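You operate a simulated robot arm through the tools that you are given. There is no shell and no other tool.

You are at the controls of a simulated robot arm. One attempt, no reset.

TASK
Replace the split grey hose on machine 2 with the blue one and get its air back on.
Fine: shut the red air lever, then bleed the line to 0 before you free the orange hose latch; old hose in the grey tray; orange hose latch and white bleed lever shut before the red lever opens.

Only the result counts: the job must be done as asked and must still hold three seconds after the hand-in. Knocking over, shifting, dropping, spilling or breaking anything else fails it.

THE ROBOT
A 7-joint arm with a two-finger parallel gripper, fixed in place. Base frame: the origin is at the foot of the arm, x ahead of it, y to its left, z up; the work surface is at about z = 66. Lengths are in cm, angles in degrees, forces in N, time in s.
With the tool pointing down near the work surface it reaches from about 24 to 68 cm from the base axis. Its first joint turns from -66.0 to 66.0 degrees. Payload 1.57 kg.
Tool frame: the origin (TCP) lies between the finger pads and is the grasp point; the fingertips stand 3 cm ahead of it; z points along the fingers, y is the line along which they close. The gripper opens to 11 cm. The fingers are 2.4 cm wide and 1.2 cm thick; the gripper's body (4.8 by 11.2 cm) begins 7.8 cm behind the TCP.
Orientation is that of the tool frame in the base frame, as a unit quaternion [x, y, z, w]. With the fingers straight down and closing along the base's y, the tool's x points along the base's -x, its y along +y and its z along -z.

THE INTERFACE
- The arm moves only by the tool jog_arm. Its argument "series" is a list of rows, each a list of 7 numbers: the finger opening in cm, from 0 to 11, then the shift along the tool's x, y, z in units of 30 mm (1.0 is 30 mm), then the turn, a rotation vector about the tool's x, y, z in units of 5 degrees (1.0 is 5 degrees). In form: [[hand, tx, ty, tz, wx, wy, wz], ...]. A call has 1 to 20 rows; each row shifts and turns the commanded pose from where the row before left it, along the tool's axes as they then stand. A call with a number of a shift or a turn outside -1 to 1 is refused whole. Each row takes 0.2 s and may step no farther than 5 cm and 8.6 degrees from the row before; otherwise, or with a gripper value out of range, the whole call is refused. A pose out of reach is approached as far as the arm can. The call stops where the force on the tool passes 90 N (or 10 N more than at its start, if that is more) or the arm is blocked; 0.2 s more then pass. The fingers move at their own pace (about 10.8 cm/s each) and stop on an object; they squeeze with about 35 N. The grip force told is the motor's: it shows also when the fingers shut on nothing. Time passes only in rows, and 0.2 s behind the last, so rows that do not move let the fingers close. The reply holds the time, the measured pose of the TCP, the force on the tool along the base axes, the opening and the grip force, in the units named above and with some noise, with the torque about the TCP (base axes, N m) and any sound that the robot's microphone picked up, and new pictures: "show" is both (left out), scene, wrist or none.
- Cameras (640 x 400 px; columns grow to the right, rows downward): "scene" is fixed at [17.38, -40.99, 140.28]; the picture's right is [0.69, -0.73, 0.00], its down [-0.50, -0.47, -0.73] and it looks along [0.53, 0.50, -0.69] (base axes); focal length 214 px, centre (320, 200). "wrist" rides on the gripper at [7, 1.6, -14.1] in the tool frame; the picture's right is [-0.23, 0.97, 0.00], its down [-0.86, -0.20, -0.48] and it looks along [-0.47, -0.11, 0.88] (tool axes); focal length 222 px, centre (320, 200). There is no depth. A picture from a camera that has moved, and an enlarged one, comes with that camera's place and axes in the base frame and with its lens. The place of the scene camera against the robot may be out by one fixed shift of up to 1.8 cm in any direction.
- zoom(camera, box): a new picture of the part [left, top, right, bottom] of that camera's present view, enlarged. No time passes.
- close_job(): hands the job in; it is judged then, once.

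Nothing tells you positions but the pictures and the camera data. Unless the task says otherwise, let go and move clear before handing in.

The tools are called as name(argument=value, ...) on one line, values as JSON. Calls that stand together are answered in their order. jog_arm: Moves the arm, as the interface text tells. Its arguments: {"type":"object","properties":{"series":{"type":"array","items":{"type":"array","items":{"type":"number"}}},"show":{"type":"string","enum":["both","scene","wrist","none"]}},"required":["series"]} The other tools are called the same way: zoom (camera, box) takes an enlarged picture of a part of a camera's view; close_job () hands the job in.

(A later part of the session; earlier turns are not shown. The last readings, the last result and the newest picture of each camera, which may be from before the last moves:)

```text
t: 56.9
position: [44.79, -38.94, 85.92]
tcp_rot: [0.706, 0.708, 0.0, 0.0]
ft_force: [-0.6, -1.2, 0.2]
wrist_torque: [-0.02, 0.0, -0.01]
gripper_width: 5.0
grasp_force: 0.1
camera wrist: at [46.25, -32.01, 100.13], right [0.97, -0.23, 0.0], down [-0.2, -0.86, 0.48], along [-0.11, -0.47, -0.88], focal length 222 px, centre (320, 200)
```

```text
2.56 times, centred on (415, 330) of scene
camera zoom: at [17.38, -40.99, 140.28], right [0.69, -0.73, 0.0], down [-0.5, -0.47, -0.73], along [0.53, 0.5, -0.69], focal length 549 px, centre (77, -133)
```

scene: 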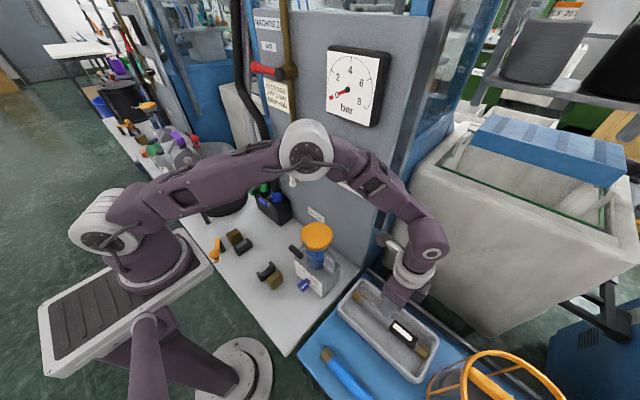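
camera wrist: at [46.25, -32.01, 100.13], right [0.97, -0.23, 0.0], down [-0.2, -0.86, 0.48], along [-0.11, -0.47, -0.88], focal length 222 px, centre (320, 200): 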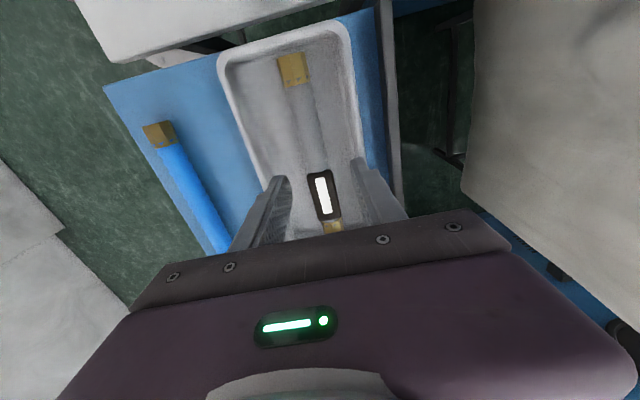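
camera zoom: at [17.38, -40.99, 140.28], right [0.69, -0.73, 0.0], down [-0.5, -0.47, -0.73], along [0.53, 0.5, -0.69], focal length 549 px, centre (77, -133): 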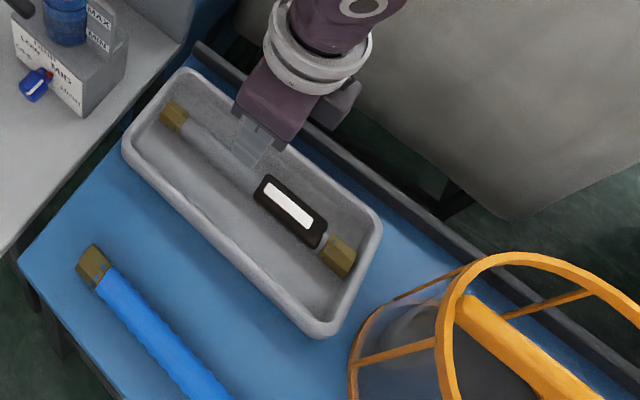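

The tray moved only slightly (under 1 cm). Next is the blue hose, which lies along y at x≈26.6, centred near y≈−42. I'll move above it and look.

jog_arm(series=[[5.5, -0.12, -0.87, 0, 0, 0, 0], [5.5, -0.12, -0.87, 0, 0, 0, 0], [5.5, -0.12, -0.87, 0, 0, 0, 0], [5.5, -0.12, -0.87, 0, 0, 0, 0], [5.5, -0.12, -0.87, 0, 0, 0, 0], [5.5, -0.12, -0.87, 0, 0, 0, 0], [5.5, -0.12, -0.83, 0, 0, 0, 0], [5.5, 0, 0, 0, 0, 0, 0]])

zoom(camera="scene", box=[290, 260, 540, 400])

```text
t: 58.7
position: [26.47, -41.24, 85.68]
tcp_rot: [0.707, 0.707, 0.001, 0.001]
ft_force: [-0.6, -0.8, -0.1]
wrist_torque: [-0.01, -0.03, -0.02]
gripper_width: 5.49
grasp_force: 0.0
camera wrist: at [27.96, -34.36, 99.85], right [0.97, -0.23, 0.0], down [-0.2, -0.85, 0.48], along [-0.11, -0.47, -0.88], focal length 222 px, centre (320, 200)
```

scene: 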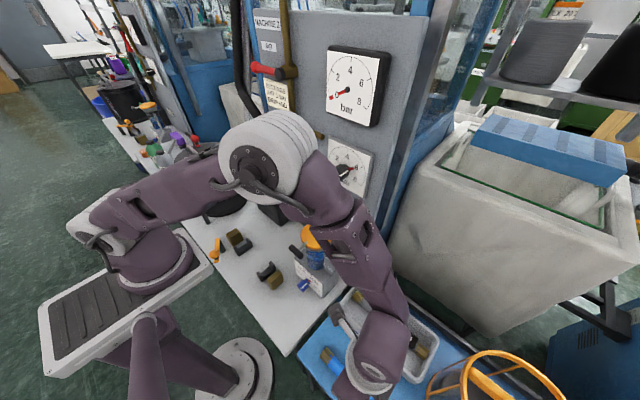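
wrist: 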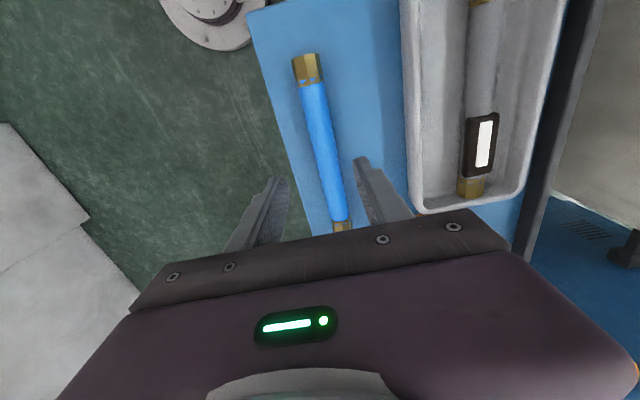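

```text
2.56 times, centred on (415, 330) of scene
camera zoom: at [17.38, -40.99, 140.28], right [0.69, -0.73, 0.0], down [-0.5, -0.47, -0.73], along [0.53, 0.5, -0.69], focal length 549 px, centre (77, -133)
```

zoom: 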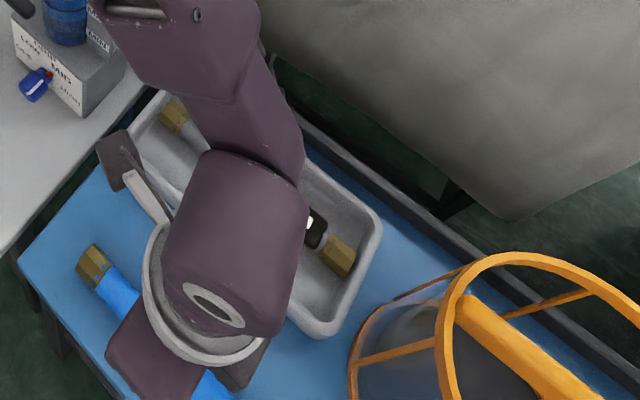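

The blue hose spans y −32.2 to −54, the same length as the old one. I'll grip it at the same relative spot and descend slowly.

jog_arm(series=[[5.5, 0, 0.12, 0.8, 0, 0, 0], [5.5, 0, 0, 0.8, 0, 0, 0], [5.5, 0, 0, 0.8, 0, 0, 0], [5.5, 0, 0, 0.4, 0, 0, 0], [5.5, 0, 0, 0.2, 0, 0, 0], [5.5, 0, 0, 0, 0, 0, 0]])

zoom(camera="wrist", box=[220, 0, 440, 240])

```text
t: 60.1
position: [26.84, -41.3, 76.84]
tcp_rot: [0.707, 0.708, 0.001, 0.0]
ft_force: [0.2, -1.1, 0.5]
wrist_torque: [0.05, -0.01, -0.01]
gripper_width: 5.5
grasp_force: 0.0
camera wrist: at [28.38, -34.49, 91.01], right [0.97, -0.23, 0.0], down [-0.2, -0.86, 0.48], along [-0.11, -0.47, -0.88], focal length 222 px, centre (320, 200)
```

scene: 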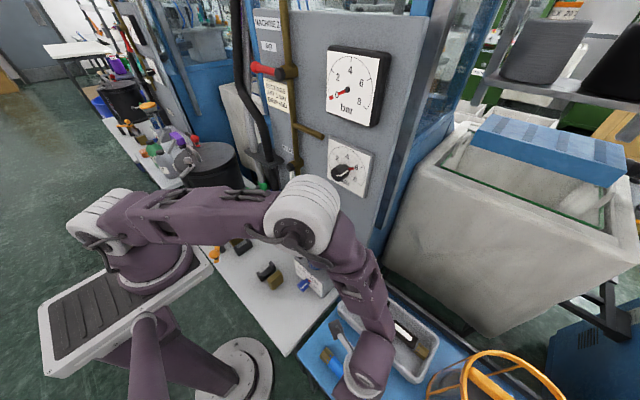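
wrist: 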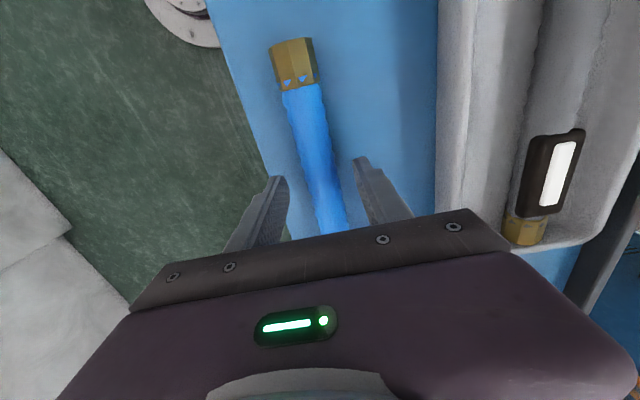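

```text
1.67 times, centred on (330, 120) of wrist
camera zoom: at [28.38, -34.49, 91.01], right [0.97, -0.23, 0.0], down [-0.2, -0.86, 0.48], along [-0.11, -0.47, -0.88], focal length 370 px, centre (303, 333)
```

zoom: 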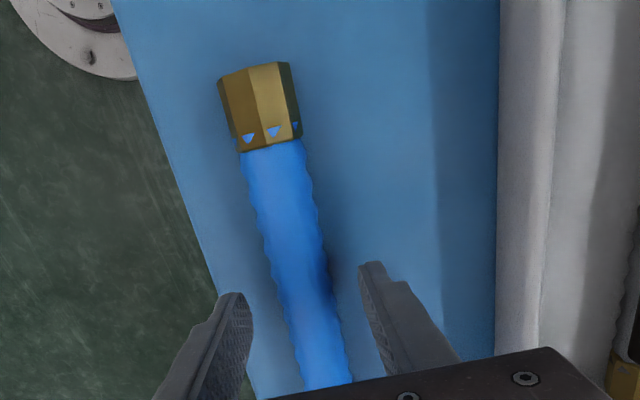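

jog_arm(series=[[5.5, 0, 0, 0.1, 0, 0, 0], [5.5, 0, 0, 0.1, 0, 0, 0], [5.5, 0, 0, 0.1, 0, 0, 0], [5.5, 0, 0, 0.1, 0, 0, 0], [5.5, 0, 0, 0, 0, 0, 0]], show="wrist")

```text
t: 61.3
position: [26.98, -41.24, 75.58]
tcp_rot: [0.707, 0.708, 0.001, 0.0]
ft_force: [-0.3, 0.5, 0.2]
wrist_torque: [0.02, 0.03, 0.02]
gripper_width: 5.49
grasp_force: 0.1
camera wrist: at [28.39, -34.47, 89.75], right [0.97, -0.23, 0.0], down [-0.2, -0.85, 0.48], along [-0.11, -0.47, -0.88], focal length 222 px, centre (320, 200)
```

wrist: 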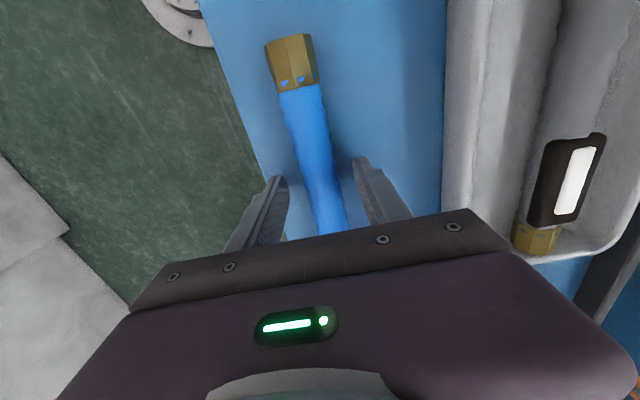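

jog_arm(series=[[5.5, 0, 0, 0.08, 0, 0, 0], [5.5, 0, 0, 0.08, 0, 0, 0], [5.5, 0, 0, 0.08, 0, 0, 0], [5.5, 0, 0, 0, 0, 0, 0]], show="wrist")

```text
t: 62.3
position: [26.87, -41.42, 74.99]
tcp_rot: [0.706, 0.708, 0.0, 0.001]
ft_force: [0.5, 11.8, 45.9]
wrist_torque: [0.55, 1.43, -0.34]
gripper_width: 5.47
grasp_force: 0.0
camera wrist: at [28.39, -34.48, 89.2], right [0.97, -0.23, 0.0], down [-0.2, -0.85, 0.48], along [-0.11, -0.47, -0.88], focal length 222 px, centre (320, 200)
```

wrist: 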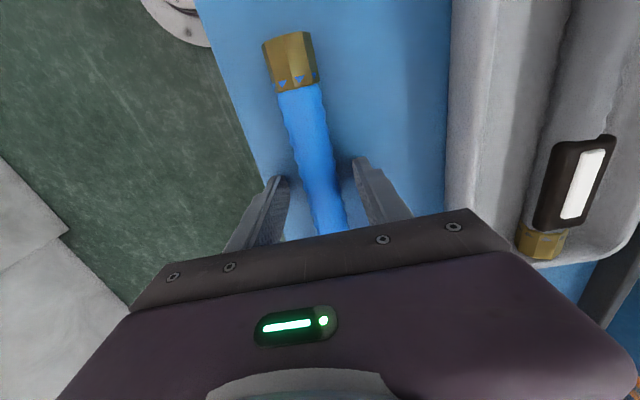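

The fingertips touched the table (z≈72). I'll raise a few millimetres and close on the blue hose.

jog_arm(series=[[5.5, 0, 0, -0.17, 0, 0, 0], [5.5, 0, 0, 0, 0, 0, 0], [4, 0, 0, 0, 0, 0, 0], [3, 0, 0, 0, 0, 0, 0], [2, 0, 0, 0, 0, 0, 0], [0, 0, 0, 0, 0, 0, 0], [0, 0, 0, 0, 0, 0, 0], [0, 0, 0, 0, 0, 0, 0]], show="wrist")

```text
t: 64.1
position: [26.85, -41.33, 75.17]
tcp_rot: [0.707, 0.708, 0.001, 0.0]
ft_force: [0.3, -0.9, 0.6]
wrist_torque: [0.01, 0.02, 0.0]
gripper_width: 2.93
grasp_force: 35.1
camera wrist: at [28.43, -34.5, 89.55], right [0.97, -0.23, 0.0], down [-0.2, -0.86, 0.48], along [-0.11, -0.47, -0.88], focal length 222 px, centre (320, 200)
```

wrist: 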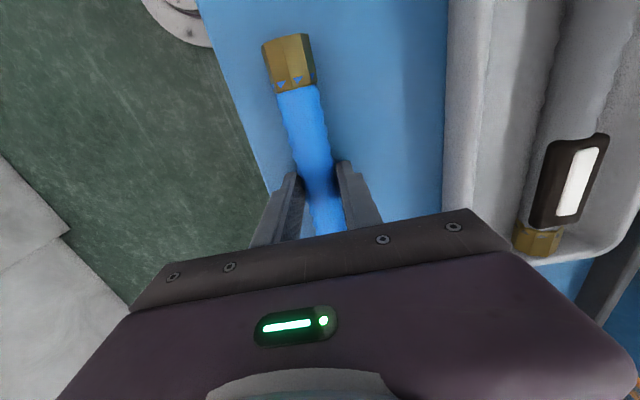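

Blue hose gripped. I'll lift it and carry it back above the bench.

jog_arm(series=[[0, 0, 0, -0.4, 0, 0, 0], [0, 0, 0, -0.9, 0, 0, 0], [0, 0, 0, -0.9, 0, 0, 0], [0, 0, 0, -0.9, 0, 0, 0], [0, 0, 0, -0.9, 0, 0, 0], [0, 0, 0, -0.9, 0, 0, 0], [0, 0, 0, -0.9, 0, 0, 0], [0, 0.5, 0.1, 0, 0, 0, 0], [0, 0.9, 0.1, 0, 0, 0, 0], [0, 0.9, 0.1, 0, 0, 0, 0], [0, 0.9, 0.1, 0, 0, 0, 0], [0, 0.9, 0.1, 0, 0, 0, 0], [0, 0, 0, 0, 0, 0, 0]])

```text
t: 66.9
position: [28.18, -29.01, 92.67]
tcp_rot: [0.706, 0.708, 0.001, 0.0]
ft_force: [0.6, 0.9, -0.2]
wrist_torque: [0.02, 0.02, -0.01]
gripper_width: 2.91
grasp_force: 34.9
camera wrist: at [29.72, -22.11, 106.88], right [0.97, -0.23, 0.0], down [-0.2, -0.85, 0.48], along [-0.11, -0.47, -0.88], focal length 222 px, centre (320, 200)
```

scene: 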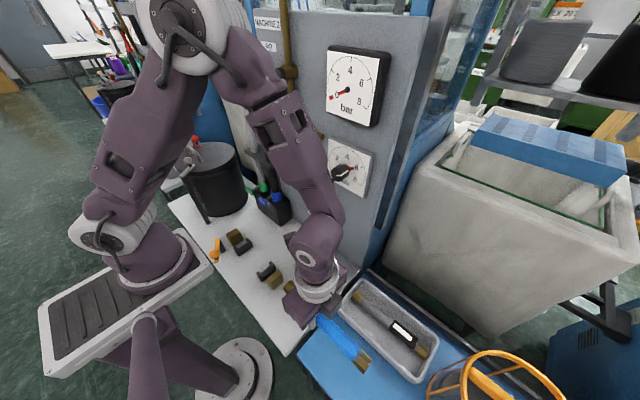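
wrist: 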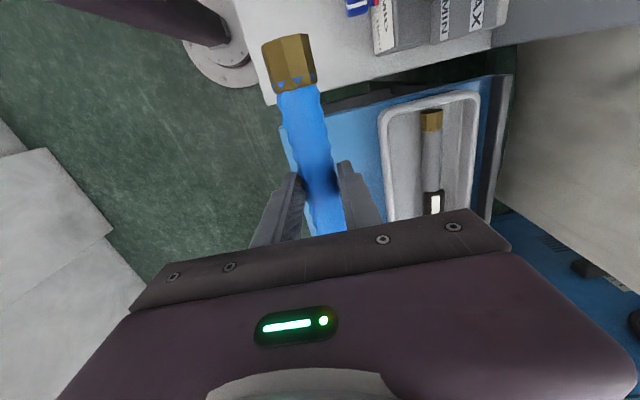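

jog_arm(series=[[0, 0.897, 0.08, 0, 0, 0, 0], [0, 0.897, 0.08, 0, 0, 0, 0], [0, 0.897, 0.08, 0, 0, 0, 0], [0, 0.897, 0.08, 0, 0, 0, 0], [0, 0.897, 0.08, 0, 0, 0, 0], [0, 0.897, 0.08, 0, 0, 0, 0], [0, 0.897, 0.08, 0, 0, 0, 0], [0, 0.897, 0.08, 0, 0, 0, 0], [0, 0.897, 0.08, 0, 0, 0, 0], [0, 0.897, 0.08, 0, 0, 0, 0], [0, 0.897, 0.08, 0, 0, 0, 0], [0, 0.897, 0.08, 0, 0, 0, 0], [0, 0.897, 0.08, 0, 0, 0, 0], [0, 0.897, 0.08, 0, 0, 0, 0], [0, 0, 0, 0, 0, 0, 0]])

```text
t: 70.1
position: [31.77, 8.56, 92.64]
tcp_rot: [0.706, 0.708, 0.001, 0.001]
ft_force: [-0.5, 0.2, -1.5]
wrist_torque: [0.01, -0.01, 0.03]
gripper_width: 2.91
grasp_force: 35.0
camera wrist: at [33.32, 15.53, 106.89], right [0.97, -0.23, 0.0], down [-0.2, -0.85, 0.48], along [-0.11, -0.47, -0.88], focal length 222 px, centre (320, 200)
```

scene: 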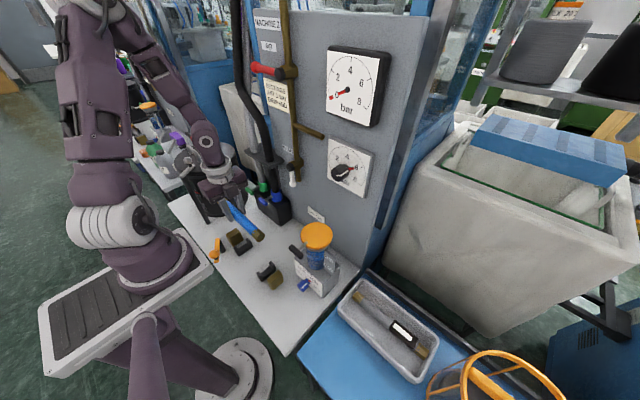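
wrist: 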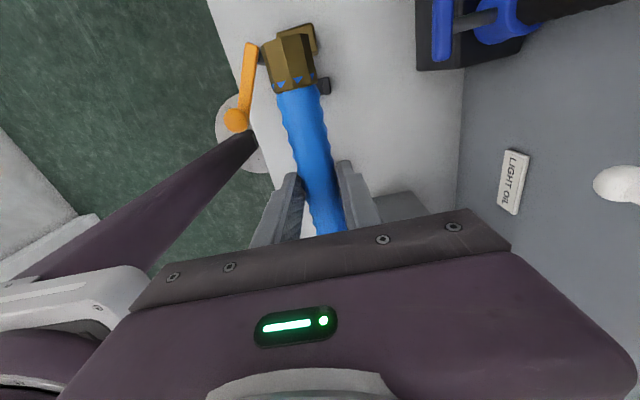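

jog_arm(series=[[0, 0.03, -0.08, 0.85, 0, 0, 0], [0, 0, 0, 0.85, 0, 0, 0], [0, 0, 0, 0.85, 0, 0, 0], [0, 0, 0, 0.85, 0, 0, 0], [0, 0, 0, 0.85, 0, 0, 0], [0, 0, 0, 0.6, 0, 0, 0], [0, 0, 0, 0, 0, 0, 0]])

zoom(camera="scene", box=[200, 210, 300, 300])

zoom(camera="wrist", box=[200, 0, 440, 150])

```text
t: 71.7
position: [31.59, 8.83, 78.08]
tcp_rot: [0.707, 0.708, 0.0, 0.001]
ft_force: [1.0, 0.3, -1.1]
wrist_torque: [0.02, 0.02, 0.04]
gripper_width: 2.93
grasp_force: 35.1
camera wrist: at [33.1, 15.63, 92.3], right [0.97, -0.23, 0.0], down [-0.2, -0.86, 0.48], along [-0.11, -0.47, -0.88], focal length 222 px, centre (320, 200)
```

scene: 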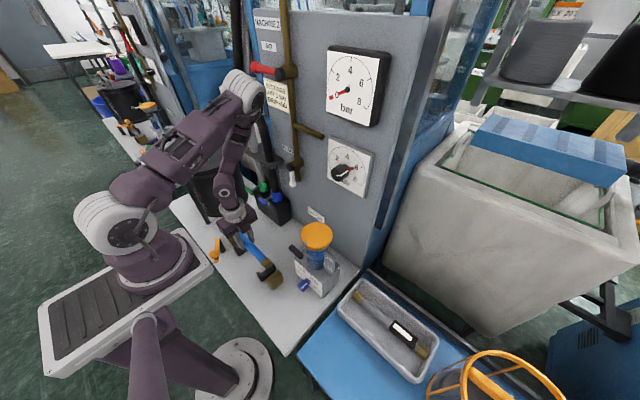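
wrist: 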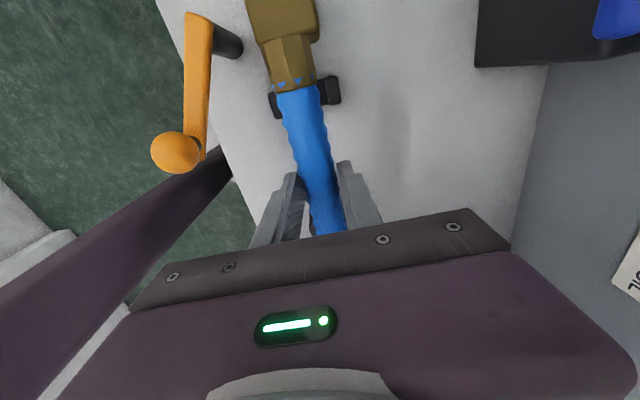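

```text
4.44 times, centred on (250, 255) of scene
camera zoom: at [17.38, -40.99, 140.28], right [0.69, -0.73, 0.0], down [-0.5, -0.47, -0.73], along [0.53, 0.5, -0.69], focal length 953 px, centre (631, -44)
```

zoom: 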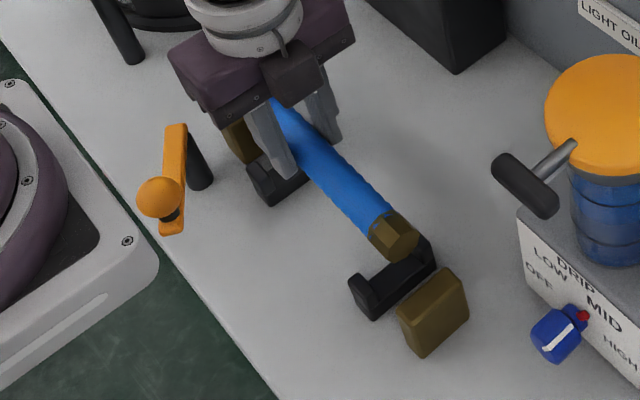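

```text
2.67 times, centred on (320, 75) of wrist
camera zoom: at [33.1, 15.63, 92.3], right [0.97, -0.23, 0.0], down [-0.2, -0.86, 0.48], along [-0.11, -0.47, -0.88], focal length 592 px, centre (320, 533)
```

zoom: 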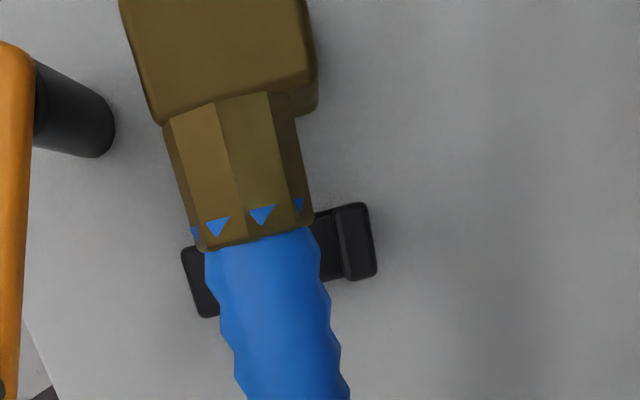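

jog_arm(series=[[0, 0, 0, 0.5, 0, 0, 0], [0, 0, 0, 0.5, 0, 0, 0], [0, 0, 0, 0, 0, 0, 0]])

zoom(camera="scene", box=[200, 210, 300, 300])

zoom(camera="wrist", box=[200, 0, 440, 150])

```text
t: 72.5
position: [31.49, 8.76, 75.13]
tcp_rot: [0.706, 0.708, 0.001, 0.001]
ft_force: [0.0, 0.6, -1.0]
wrist_torque: [0.01, -0.03, -0.01]
gripper_width: 2.92
grasp_force: 35.2
camera wrist: at [33.0, 15.6, 89.29], right [0.97, -0.23, 0.0], down [-0.2, -0.86, 0.48], along [-0.11, -0.47, -0.88], focal length 222 px, centre (320, 200)
```

scene: 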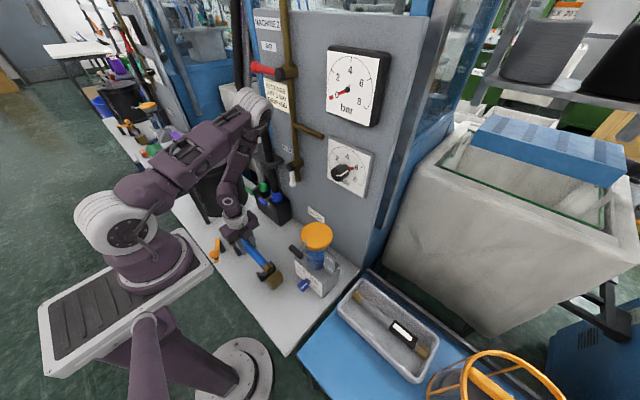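
wrist: 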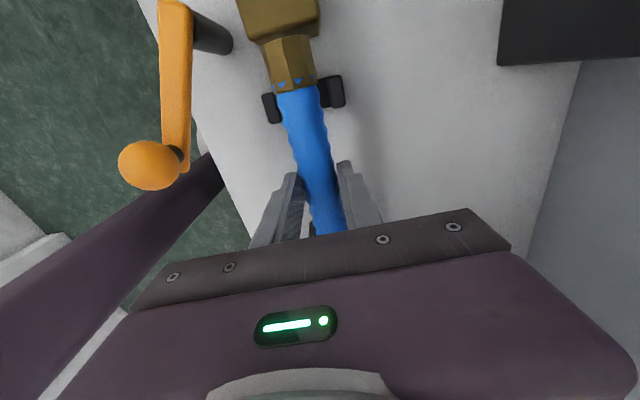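

```text
4.44 times, centred on (250, 255) of scene
camera zoom: at [17.38, -40.99, 140.28], right [0.69, -0.73, 0.0], down [-0.5, -0.47, -0.73], along [0.53, 0.5, -0.69], focal length 953 px, centre (631, -44)
```

zoom: 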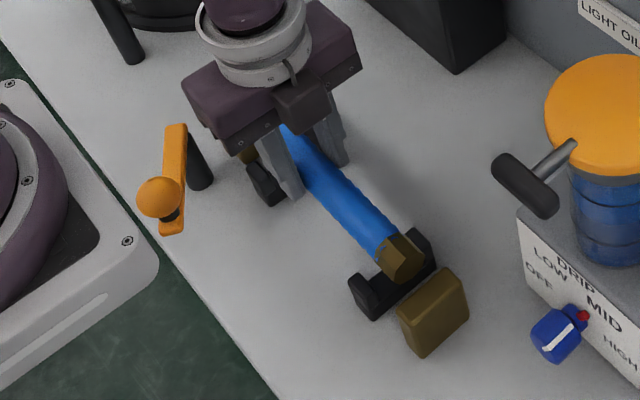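

```text
2.67 times, centred on (320, 75) of wrist
camera zoom: at [33.0, 15.6, 89.29], right [0.97, -0.23, 0.0], down [-0.2, -0.86, 0.48], along [-0.11, -0.47, -0.88], focal length 592 px, centre (320, 533)
```

zoom: 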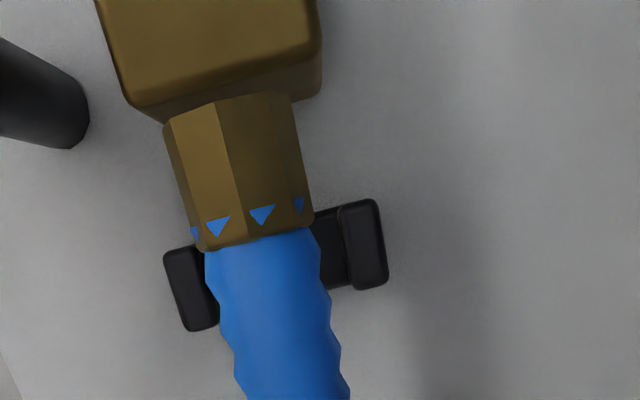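

Alignment matches the old hose's lift-off position. Lowering slowly into the cradles.

jog_arm(series=[[0, 0, 0, 0.2, 0, 0, 0], [0, 0, 0, 0.2, 0, 0, 0], [0, 0, 0, 0.2, 0, 0, 0], [0, 0, 0, 0.2, 0, 0, 0], [0, 0, 0, 0.1, 0, 0, 0], [0, 0, 0, 0, 0, 0, 0]])

zoom(camera="scene", box=[200, 210, 300, 300])

zoom(camera="wrist", box=[200, 0, 440, 150])

```text
t: 73.9
position: [31.38, 8.81, 72.41]
tcp_rot: [0.706, 0.708, 0.001, 0.001]
ft_force: [0.2, -0.8, -0.8]
wrist_torque: [0.03, -0.03, 0.0]
gripper_width: 2.94
grasp_force: 34.9
camera wrist: at [33.02, 15.61, 86.65], right [0.97, -0.23, 0.0], down [-0.2, -0.85, 0.48], along [-0.11, -0.47, -0.88], focal length 222 px, centre (320, 200)
```

scene: 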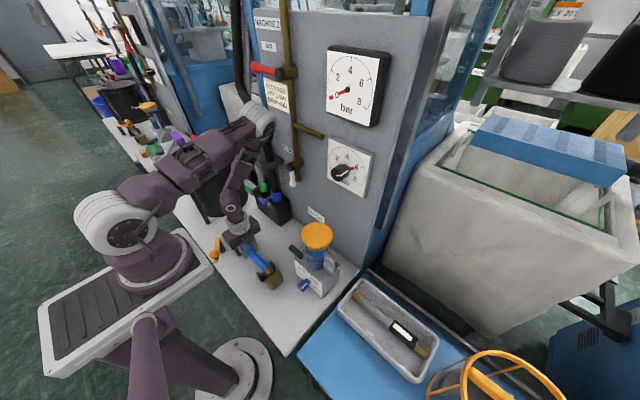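
wrist: 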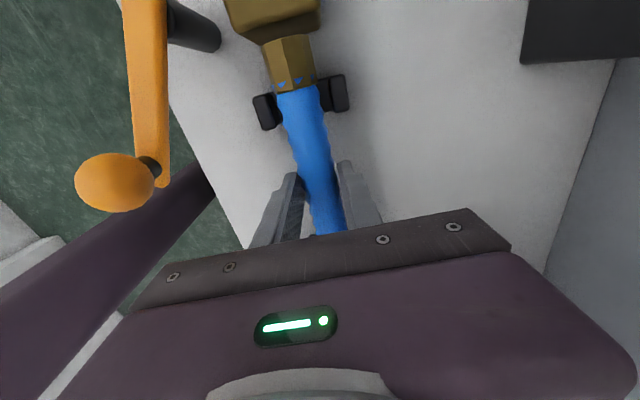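

```text
4.44 times, centred on (250, 255) of scene
camera zoom: at [17.38, -40.99, 140.28], right [0.69, -0.73, 0.0], down [-0.5, -0.47, -0.73], along [0.53, 0.5, -0.69], focal length 953 px, centre (631, -44)
```

zoom: 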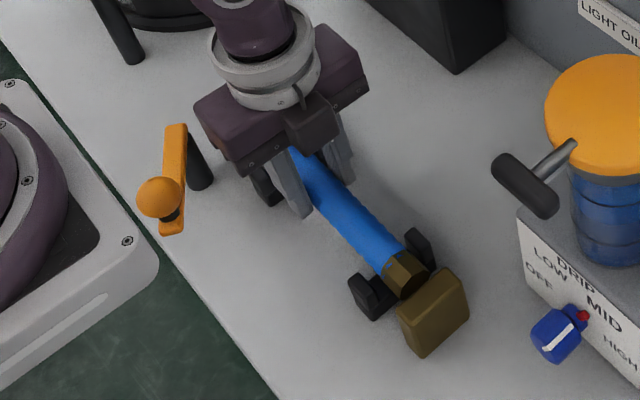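

```text
2.67 times, centred on (320, 75) of wrist
camera zoom: at [33.02, 15.61, 86.65], right [0.97, -0.23, 0.0], down [-0.2, -0.85, 0.48], along [-0.11, -0.47, -0.88], focal length 592 px, centre (320, 533)
```

zoom: 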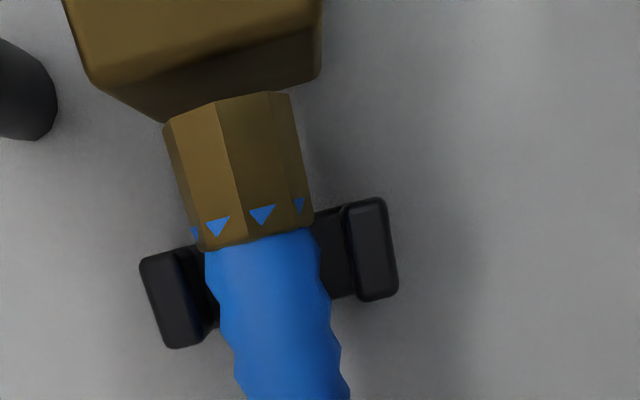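

jog_arm(series=[[0, 0, 0, 0.1, 0, 0, 0], [0, 0, 0, 0.08, 0, 0, 0], [0, 0, 0, 0.06, 0, 0, 0], [0, 0, 0, 0, 0, 0, 0]], show="none")

zoom(camera="scene", box=[200, 210, 300, 300])

zoom(camera="wrist", box=[200, 0, 440, 150])

```text
t: 74.9
position: [31.56, 8.89, 71.69]
tcp_rot: [0.706, 0.708, 0.001, 0.001]
ft_force: [-0.4, -0.1, -1.3]
wrist_torque: [0.01, 0.02, 0.0]
gripper_width: 2.92
grasp_force: 35.0
```

```text
4.44 times, centred on (250, 255) of scene
camera zoom: at [17.38, -40.99, 140.28], right [0.69, -0.73, 0.0], down [-0.5, -0.47, -0.73], along [0.53, 0.5, -0.69], focal length 953 px, centre (631, -44)
```

zoom: 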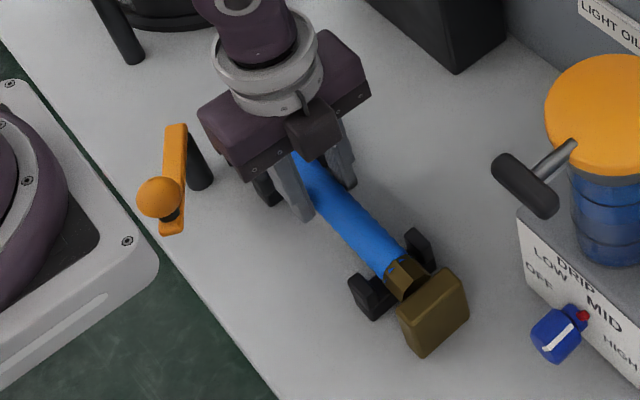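

```text
2.67 times, centred on (320, 75) of wrist
camera zoom: at [33.04, 15.59, 85.96], right [0.97, -0.23, 0.0], down [-0.2, -0.86, 0.48], along [-0.11, -0.47, -0.88], focal length 592 px, centre (320, 533)
```

zoom: 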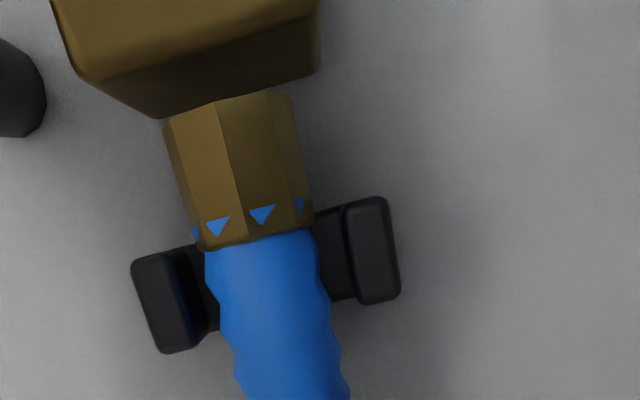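

jog_arm(series=[[0, 0, 0, 0.06, 0, 0, 0], [0, 0, 0, 0.05, 0, 0, 0], [0, 0, 0, 0.05, 0, 0, 0], [0, 0, 0, 0, 0, 0, 0]], show="none")

zoom(camera="scene", box=[200, 210, 300, 300])

zoom(camera="wrist", box=[200, 0, 440, 150])

```text
t: 75.9
position: [31.59, 8.69, 71.18]
tcp_rot: [0.707, 0.708, 0.001, 0.0]
ft_force: [-0.3, -0.1, -1.8]
wrist_torque: [0.01, 0.03, 0.02]
gripper_width: 2.92
grasp_force: 35.2
```

```text
4.44 times, centred on (250, 255) of scene
camera zoom: at [17.38, -40.99, 140.28], right [0.69, -0.73, 0.0], down [-0.5, -0.47, -0.73], along [0.53, 0.5, -0.69], focal length 953 px, centre (631, -44)
```

zoom: 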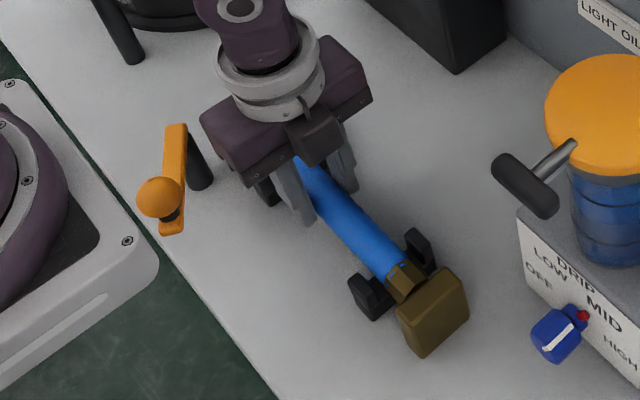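

```text
2.67 times, centred on (320, 75) of wrist
camera zoom: at [33.01, 15.5, 85.42], right [0.97, -0.23, 0.0], down [-0.2, -0.85, 0.48], along [-0.11, -0.47, -0.88], focal length 592 px, centre (320, 533)
```

zoom: 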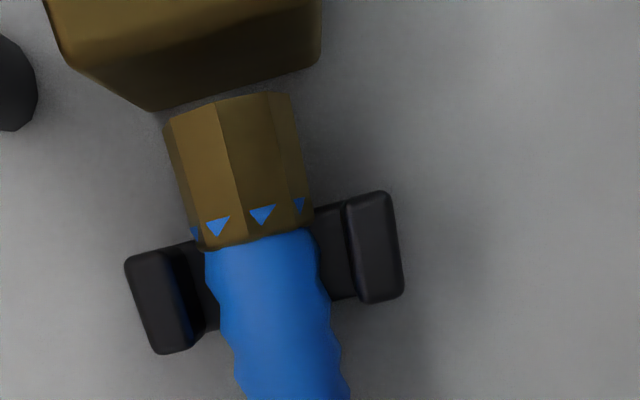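

jog_arm(series=[[0, 0, 0, 0.05, 0, 0, 0], [0, 0, 0, 0.05, 0, 0, 0], [0, 0, 0, 0.05, 0, 0, 0], [0, 0, 0, 0, 0, 0, 0]], show="none")

zoom(camera="scene", box=[200, 210, 300, 300])

zoom(camera="wrist", box=[200, 0, 440, 150])

```text
t: 76.9
position: [31.38, 8.72, 70.94]
tcp_rot: [0.707, 0.707, 0.001, 0.001]
ft_force: [-3.9, -4.0, 54.4]
wrist_torque: [-0.14, 0.13, -0.02]
gripper_width: 2.93
grasp_force: 34.9
```

```text
4.44 times, centred on (250, 255) of scene
camera zoom: at [17.32, -41.01, 140.28], right [0.69, -0.73, 0.0], down [-0.5, -0.47, -0.73], along [0.53, 0.5, -0.69], focal length 953 px, centre (631, -44)
```

zoom: 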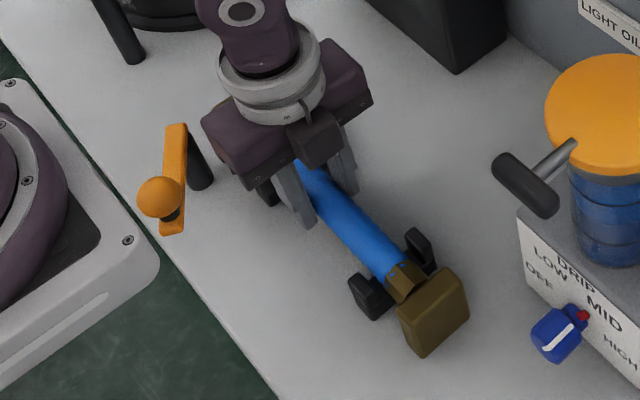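

```text
2.67 times, centred on (320, 75) of wrist
camera zoom: at [32.96, 15.53, 85.04], right [0.97, -0.23, 0.0], down [-0.2, -0.85, 0.48], along [-0.11, -0.47, -0.88], focal length 592 px, centre (320, 533)
```

zoom: 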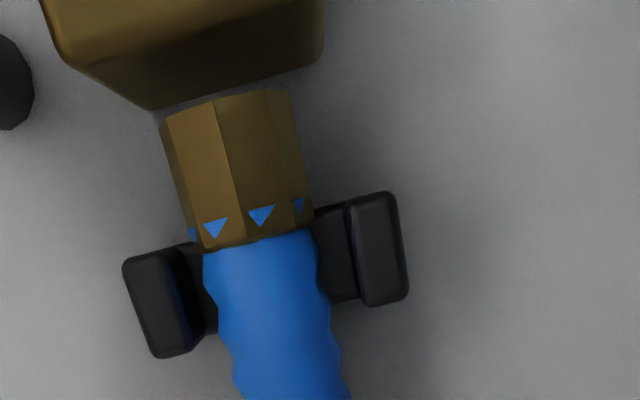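

The hose met its cradles with an even contact. I'll ease the pressure, release, rise and check the seating.

jog_arm(series=[[0, 0, 0, -0.08, 0, 0, 0], [0, 0, 0, 0, 0, 0, 0], [3.4, 0, 0, 0, 0, 0, 0], [4.2, 0, 0, 0, 0, 0, 0], [5, 0, 0, 0, 0, 0, 0], [5, 0, 0, -0.5, 0, 0, 0], [5, 0, 0, -1, 0, 0, 0], [5, 0, 0, -1, 0, 0, 0], [5, 0, 0, -1, 0, 0, 0], [5, 0, 0, -1, 0, 0, 0], [5, 0, 0, 0, 0, 0, 0]])

zoom(camera="scene", box=[200, 210, 300, 300])

zoom(camera="wrist", box=[200, 0, 440, 150])

```text
t: 79.3
position: [31.59, 8.69, 84.75]
tcp_rot: [0.706, 0.708, 0.0, 0.0]
ft_force: [0.4, 0.1, 0.2]
wrist_torque: [0.02, 0.01, 0.01]
gripper_width: 5.04
grasp_force: 0.0
camera wrist: at [33.06, 15.47, 98.84], right [0.97, -0.23, 0.0], down [-0.2, -0.85, 0.48], along [-0.11, -0.47, -0.88], focal length 222 px, centre (320, 200)
```

scene: 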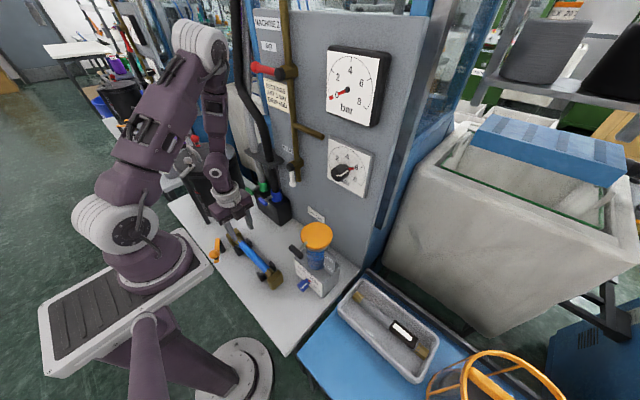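
wrist: 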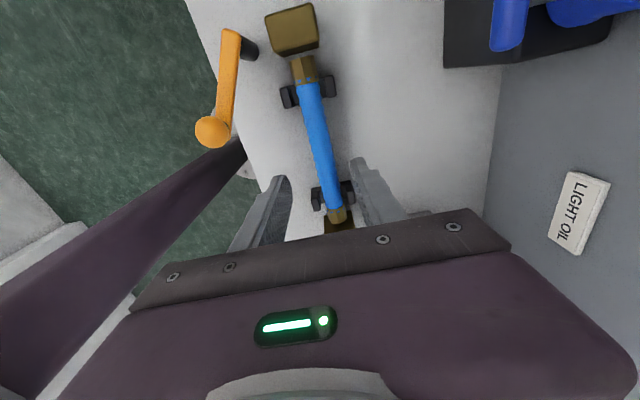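

```text
4.44 times, centred on (250, 255) of scene
camera zoom: at [17.38, -40.99, 140.28], right [0.69, -0.73, 0.0], down [-0.5, -0.47, -0.73], along [0.53, 0.5, -0.69], focal length 953 px, centre (631, -44)
```

zoom: 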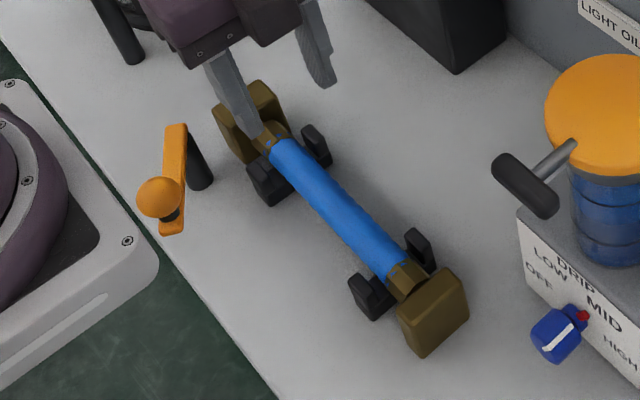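

```text
2.67 times, centred on (320, 75) of wrist
camera zoom: at [33.06, 15.47, 98.84], right [0.97, -0.23, 0.0], down [-0.2, -0.85, 0.48], along [-0.11, -0.47, -0.88], focal length 592 px, centre (320, 533)
```

zoom: 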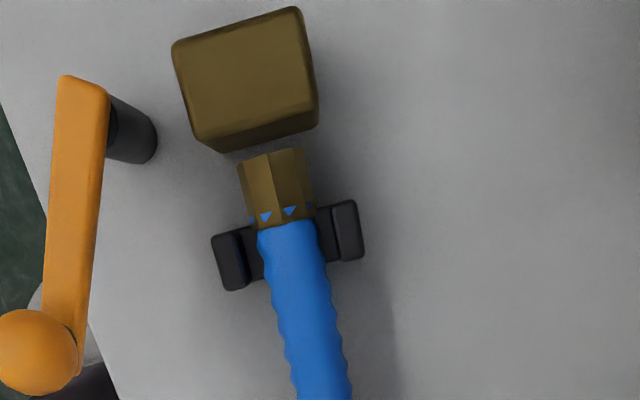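

The blue hose sits exactly where the old one did. Now I'll close the orange latch by gripping its ball knob, near (21.3, 13.2, 75), so I'm moving above it.

jog_arm(series=[[6, 0.375, -0.85, 0, 0, 0, 0], [6, 0.375, -0.85, 0, 0, 0, 0], [6, 0.375, -0.85, 0, 0, 0, 0], [6, 0.375, -0.85, 0, 0, 0, 0], [6, 0, 0, 0, 0, 0, 0]])

zoom(camera="scene", box=[180, 200, 300, 300])

```text
t: 80.5
position: [26.37, 10.91, 84.74]
tcp_rot: [0.706, 0.708, 0.0, 0.001]
ft_force: [1.0, 0.7, 0.8]
wrist_torque: [0.01, 0.0, 0.01]
gripper_width: 6.01
grasp_force: 0.1
out of reach, approached as far as the arm can: row 3, 4
camera wrist: at [27.92, 17.78, 98.82], right [0.97, -0.23, 0.0], down [-0.2, -0.85, 0.48], along [-0.11, -0.47, -0.88], focal length 222 px, centre (320, 200)
```

scene: 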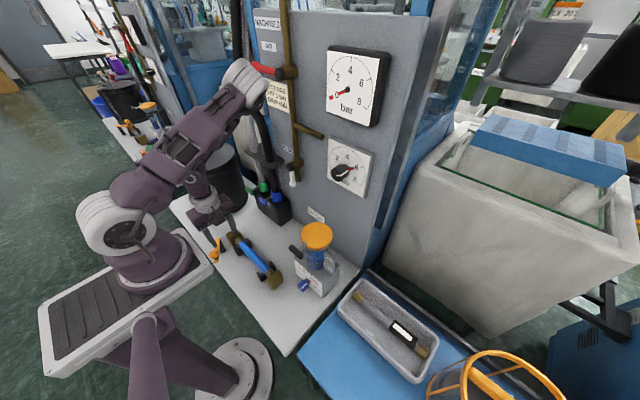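
wrist: 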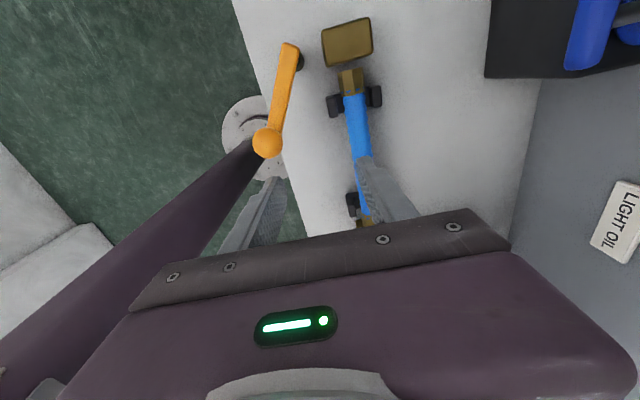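

```text
4.00 times, centred on (240, 250) of scene
camera zoom: at [17.38, -40.99, 140.28], right [0.69, -0.73, 0.0], down [-0.5, -0.47, -0.73], along [0.53, 0.5, -0.69], focal length 858 px, centre (640, 0)
```

zoom: 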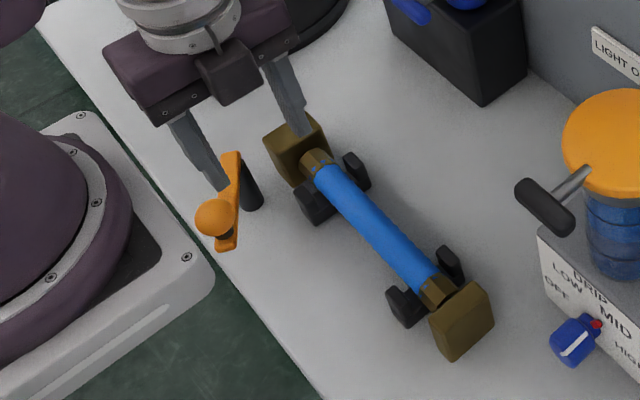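

The ball itself is too close to the base for this pose. Instead I'll push the latch arm from its −x side near the post with closed fingers, moving in over the arm first.

jog_arm(series=[[0, 0.92, -0.1, 0, 0, 0, 0], [0, 0.92, -0.1, 0, 0, 0, 0], [0, 0.92, -0.1, 0, 0, 0, 0], [0, 0, -0.1, 0.6, 0, 0, 0], [0, 0, 0, 0.9, 0, 0, 0], [0, 0, -0.5, 0, 0, 0, 0], [0, 0, -0.6, 0, 0, 0, 0], [0, 0, 0, 0, 0, 0, 0]])

zoom(camera="scene", box=[180, 200, 300, 300])

```text
t: 82.3
position: [21.64, 19.1, 80.1]
tcp_rot: [0.707, 0.708, 0.001, 0.001]
ft_force: [0.1, 0.6, -0.1]
wrist_torque: [-0.01, 0.02, 0.0]
gripper_width: 0.0
grasp_force: 21.8
camera wrist: at [23.11, 25.95, 94.26], right [0.97, -0.23, 0.0], down [-0.2, -0.86, 0.48], along [-0.11, -0.47, -0.88], focal length 222 px, centre (320, 200)
```

scene: 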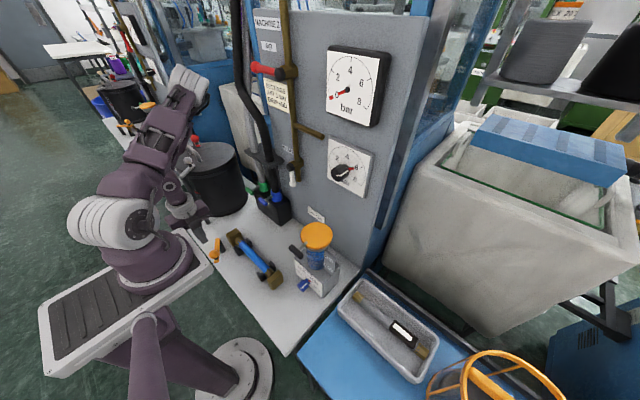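
wrist: 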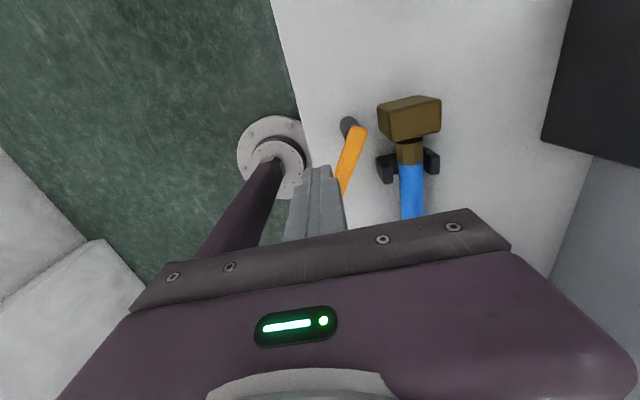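

```text
4.00 times, centred on (240, 250) of scene
camera zoom: at [17.38, -40.99, 140.28], right [0.69, -0.73, 0.0], down [-0.5, -0.47, -0.73], along [0.53, 0.5, -0.69], focal length 858 px, centre (640, 0)
```

zoom: 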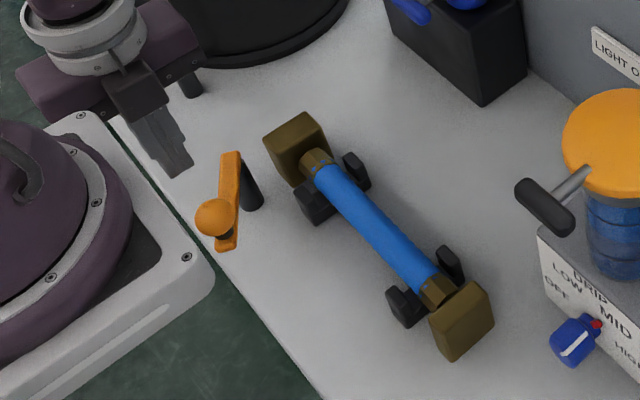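

jog_arm(series=[[0, 0, 0, 0.5, 0, 0, 0], [0, 0, 0, 0.5, 0, 0, 0], [0, 0, 0, 0.45, 0, 0, 0], [0, 0, 0, 0, 0, 0, 0]])

zoom(camera="scene", box=[180, 200, 300, 300])

```text
t: 83.3
position: [21.7, 19.04, 75.56]
tcp_rot: [0.707, 0.707, 0.001, 0.001]
ft_force: [0.4, -0.1, -0.5]
wrist_torque: [-0.03, 0.04, -0.03]
gripper_width: 0.0
grasp_force: 21.3
camera wrist: at [23.13, 26.0, 89.78], right [0.97, -0.23, 0.0], down [-0.2, -0.85, 0.48], along [-0.11, -0.47, -0.88], focal length 222 px, centre (320, 200)
```

scene: 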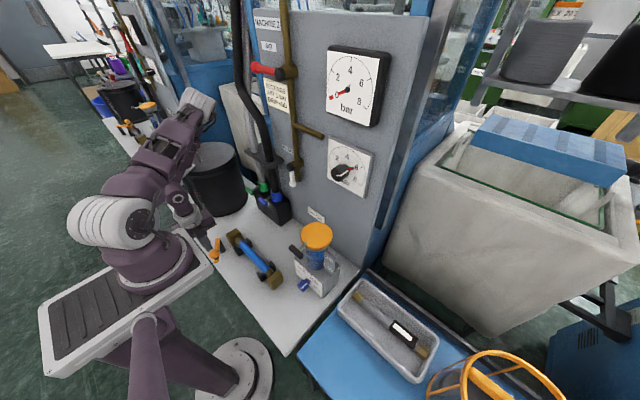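
wrist: 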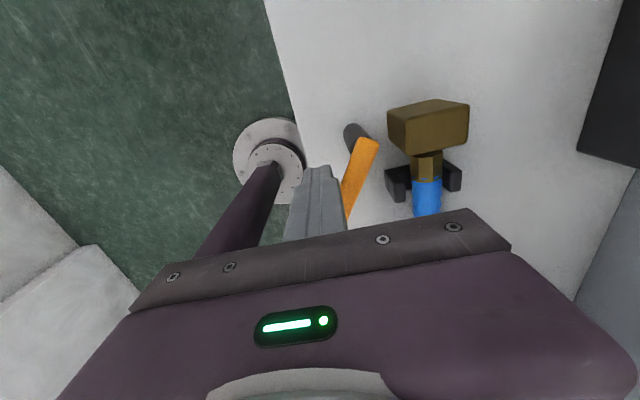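

```text
4.00 times, centred on (240, 250) of scene
camera zoom: at [17.38, -40.99, 140.28], right [0.69, -0.73, 0.0], down [-0.5, -0.47, -0.73], along [0.53, 0.5, -0.69], focal length 858 px, centre (640, 0)
```

zoom: 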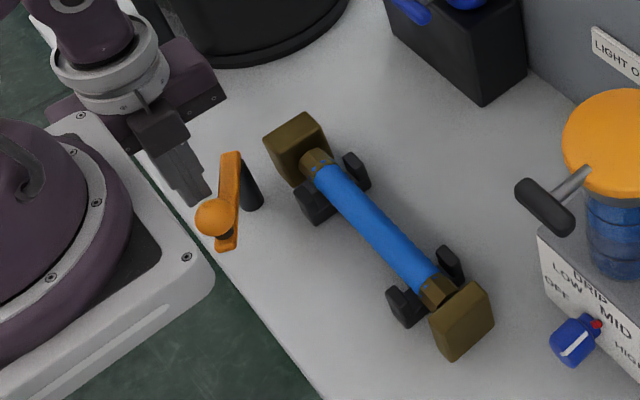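

jog_arm(series=[[0, -0.413, -0.033, 0, 0, 0, 0], [0, -0.267, 0.3, 0, 0, 0, 0], [0, -0.333, 0.267, 0, 0, 0, 0], [0, 0, 0, 0, 0, 0, 0]])

zoom(camera="scene", box=[180, 200, 300, 300])

```text
t: 84.3
position: [23.26, 16.11, 75.61]
tcp_rot: [0.706, 0.708, 0.0, 0.002]
ft_force: [-1.5, 0.1, 0.0]
wrist_torque: [0.01, -0.04, 0.0]
gripper_width: 0.0
grasp_force: 21.4
camera wrist: at [24.81, 22.96, 89.86], right [0.97, -0.23, 0.0], down [-0.2, -0.85, 0.48], along [-0.11, -0.47, -0.88], focal length 222 px, centre (320, 200)
```

scene: 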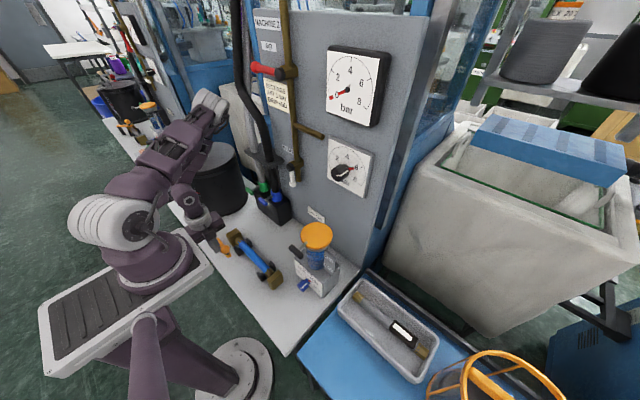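
wrist: 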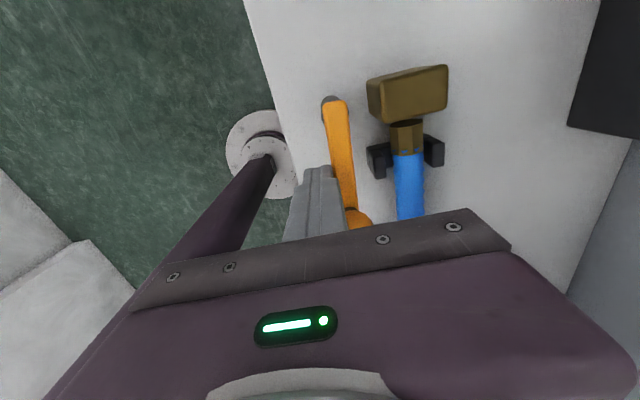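

```text
4.00 times, centred on (240, 250) of scene
camera zoom: at [17.38, -40.99, 140.28], right [0.69, -0.73, 0.0], down [-0.5, -0.47, -0.73], along [0.53, 0.5, -0.69], focal length 858 px, centre (640, 0)
```

zoom: 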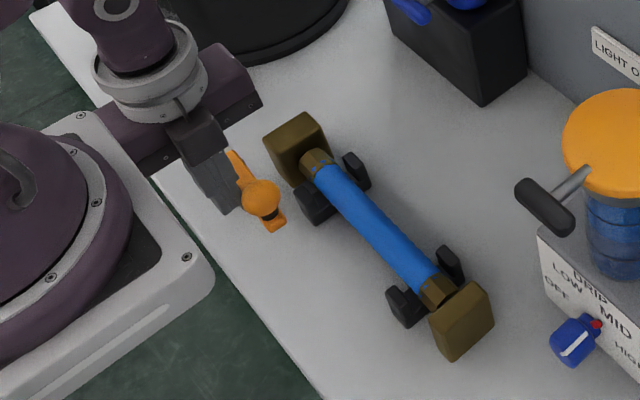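

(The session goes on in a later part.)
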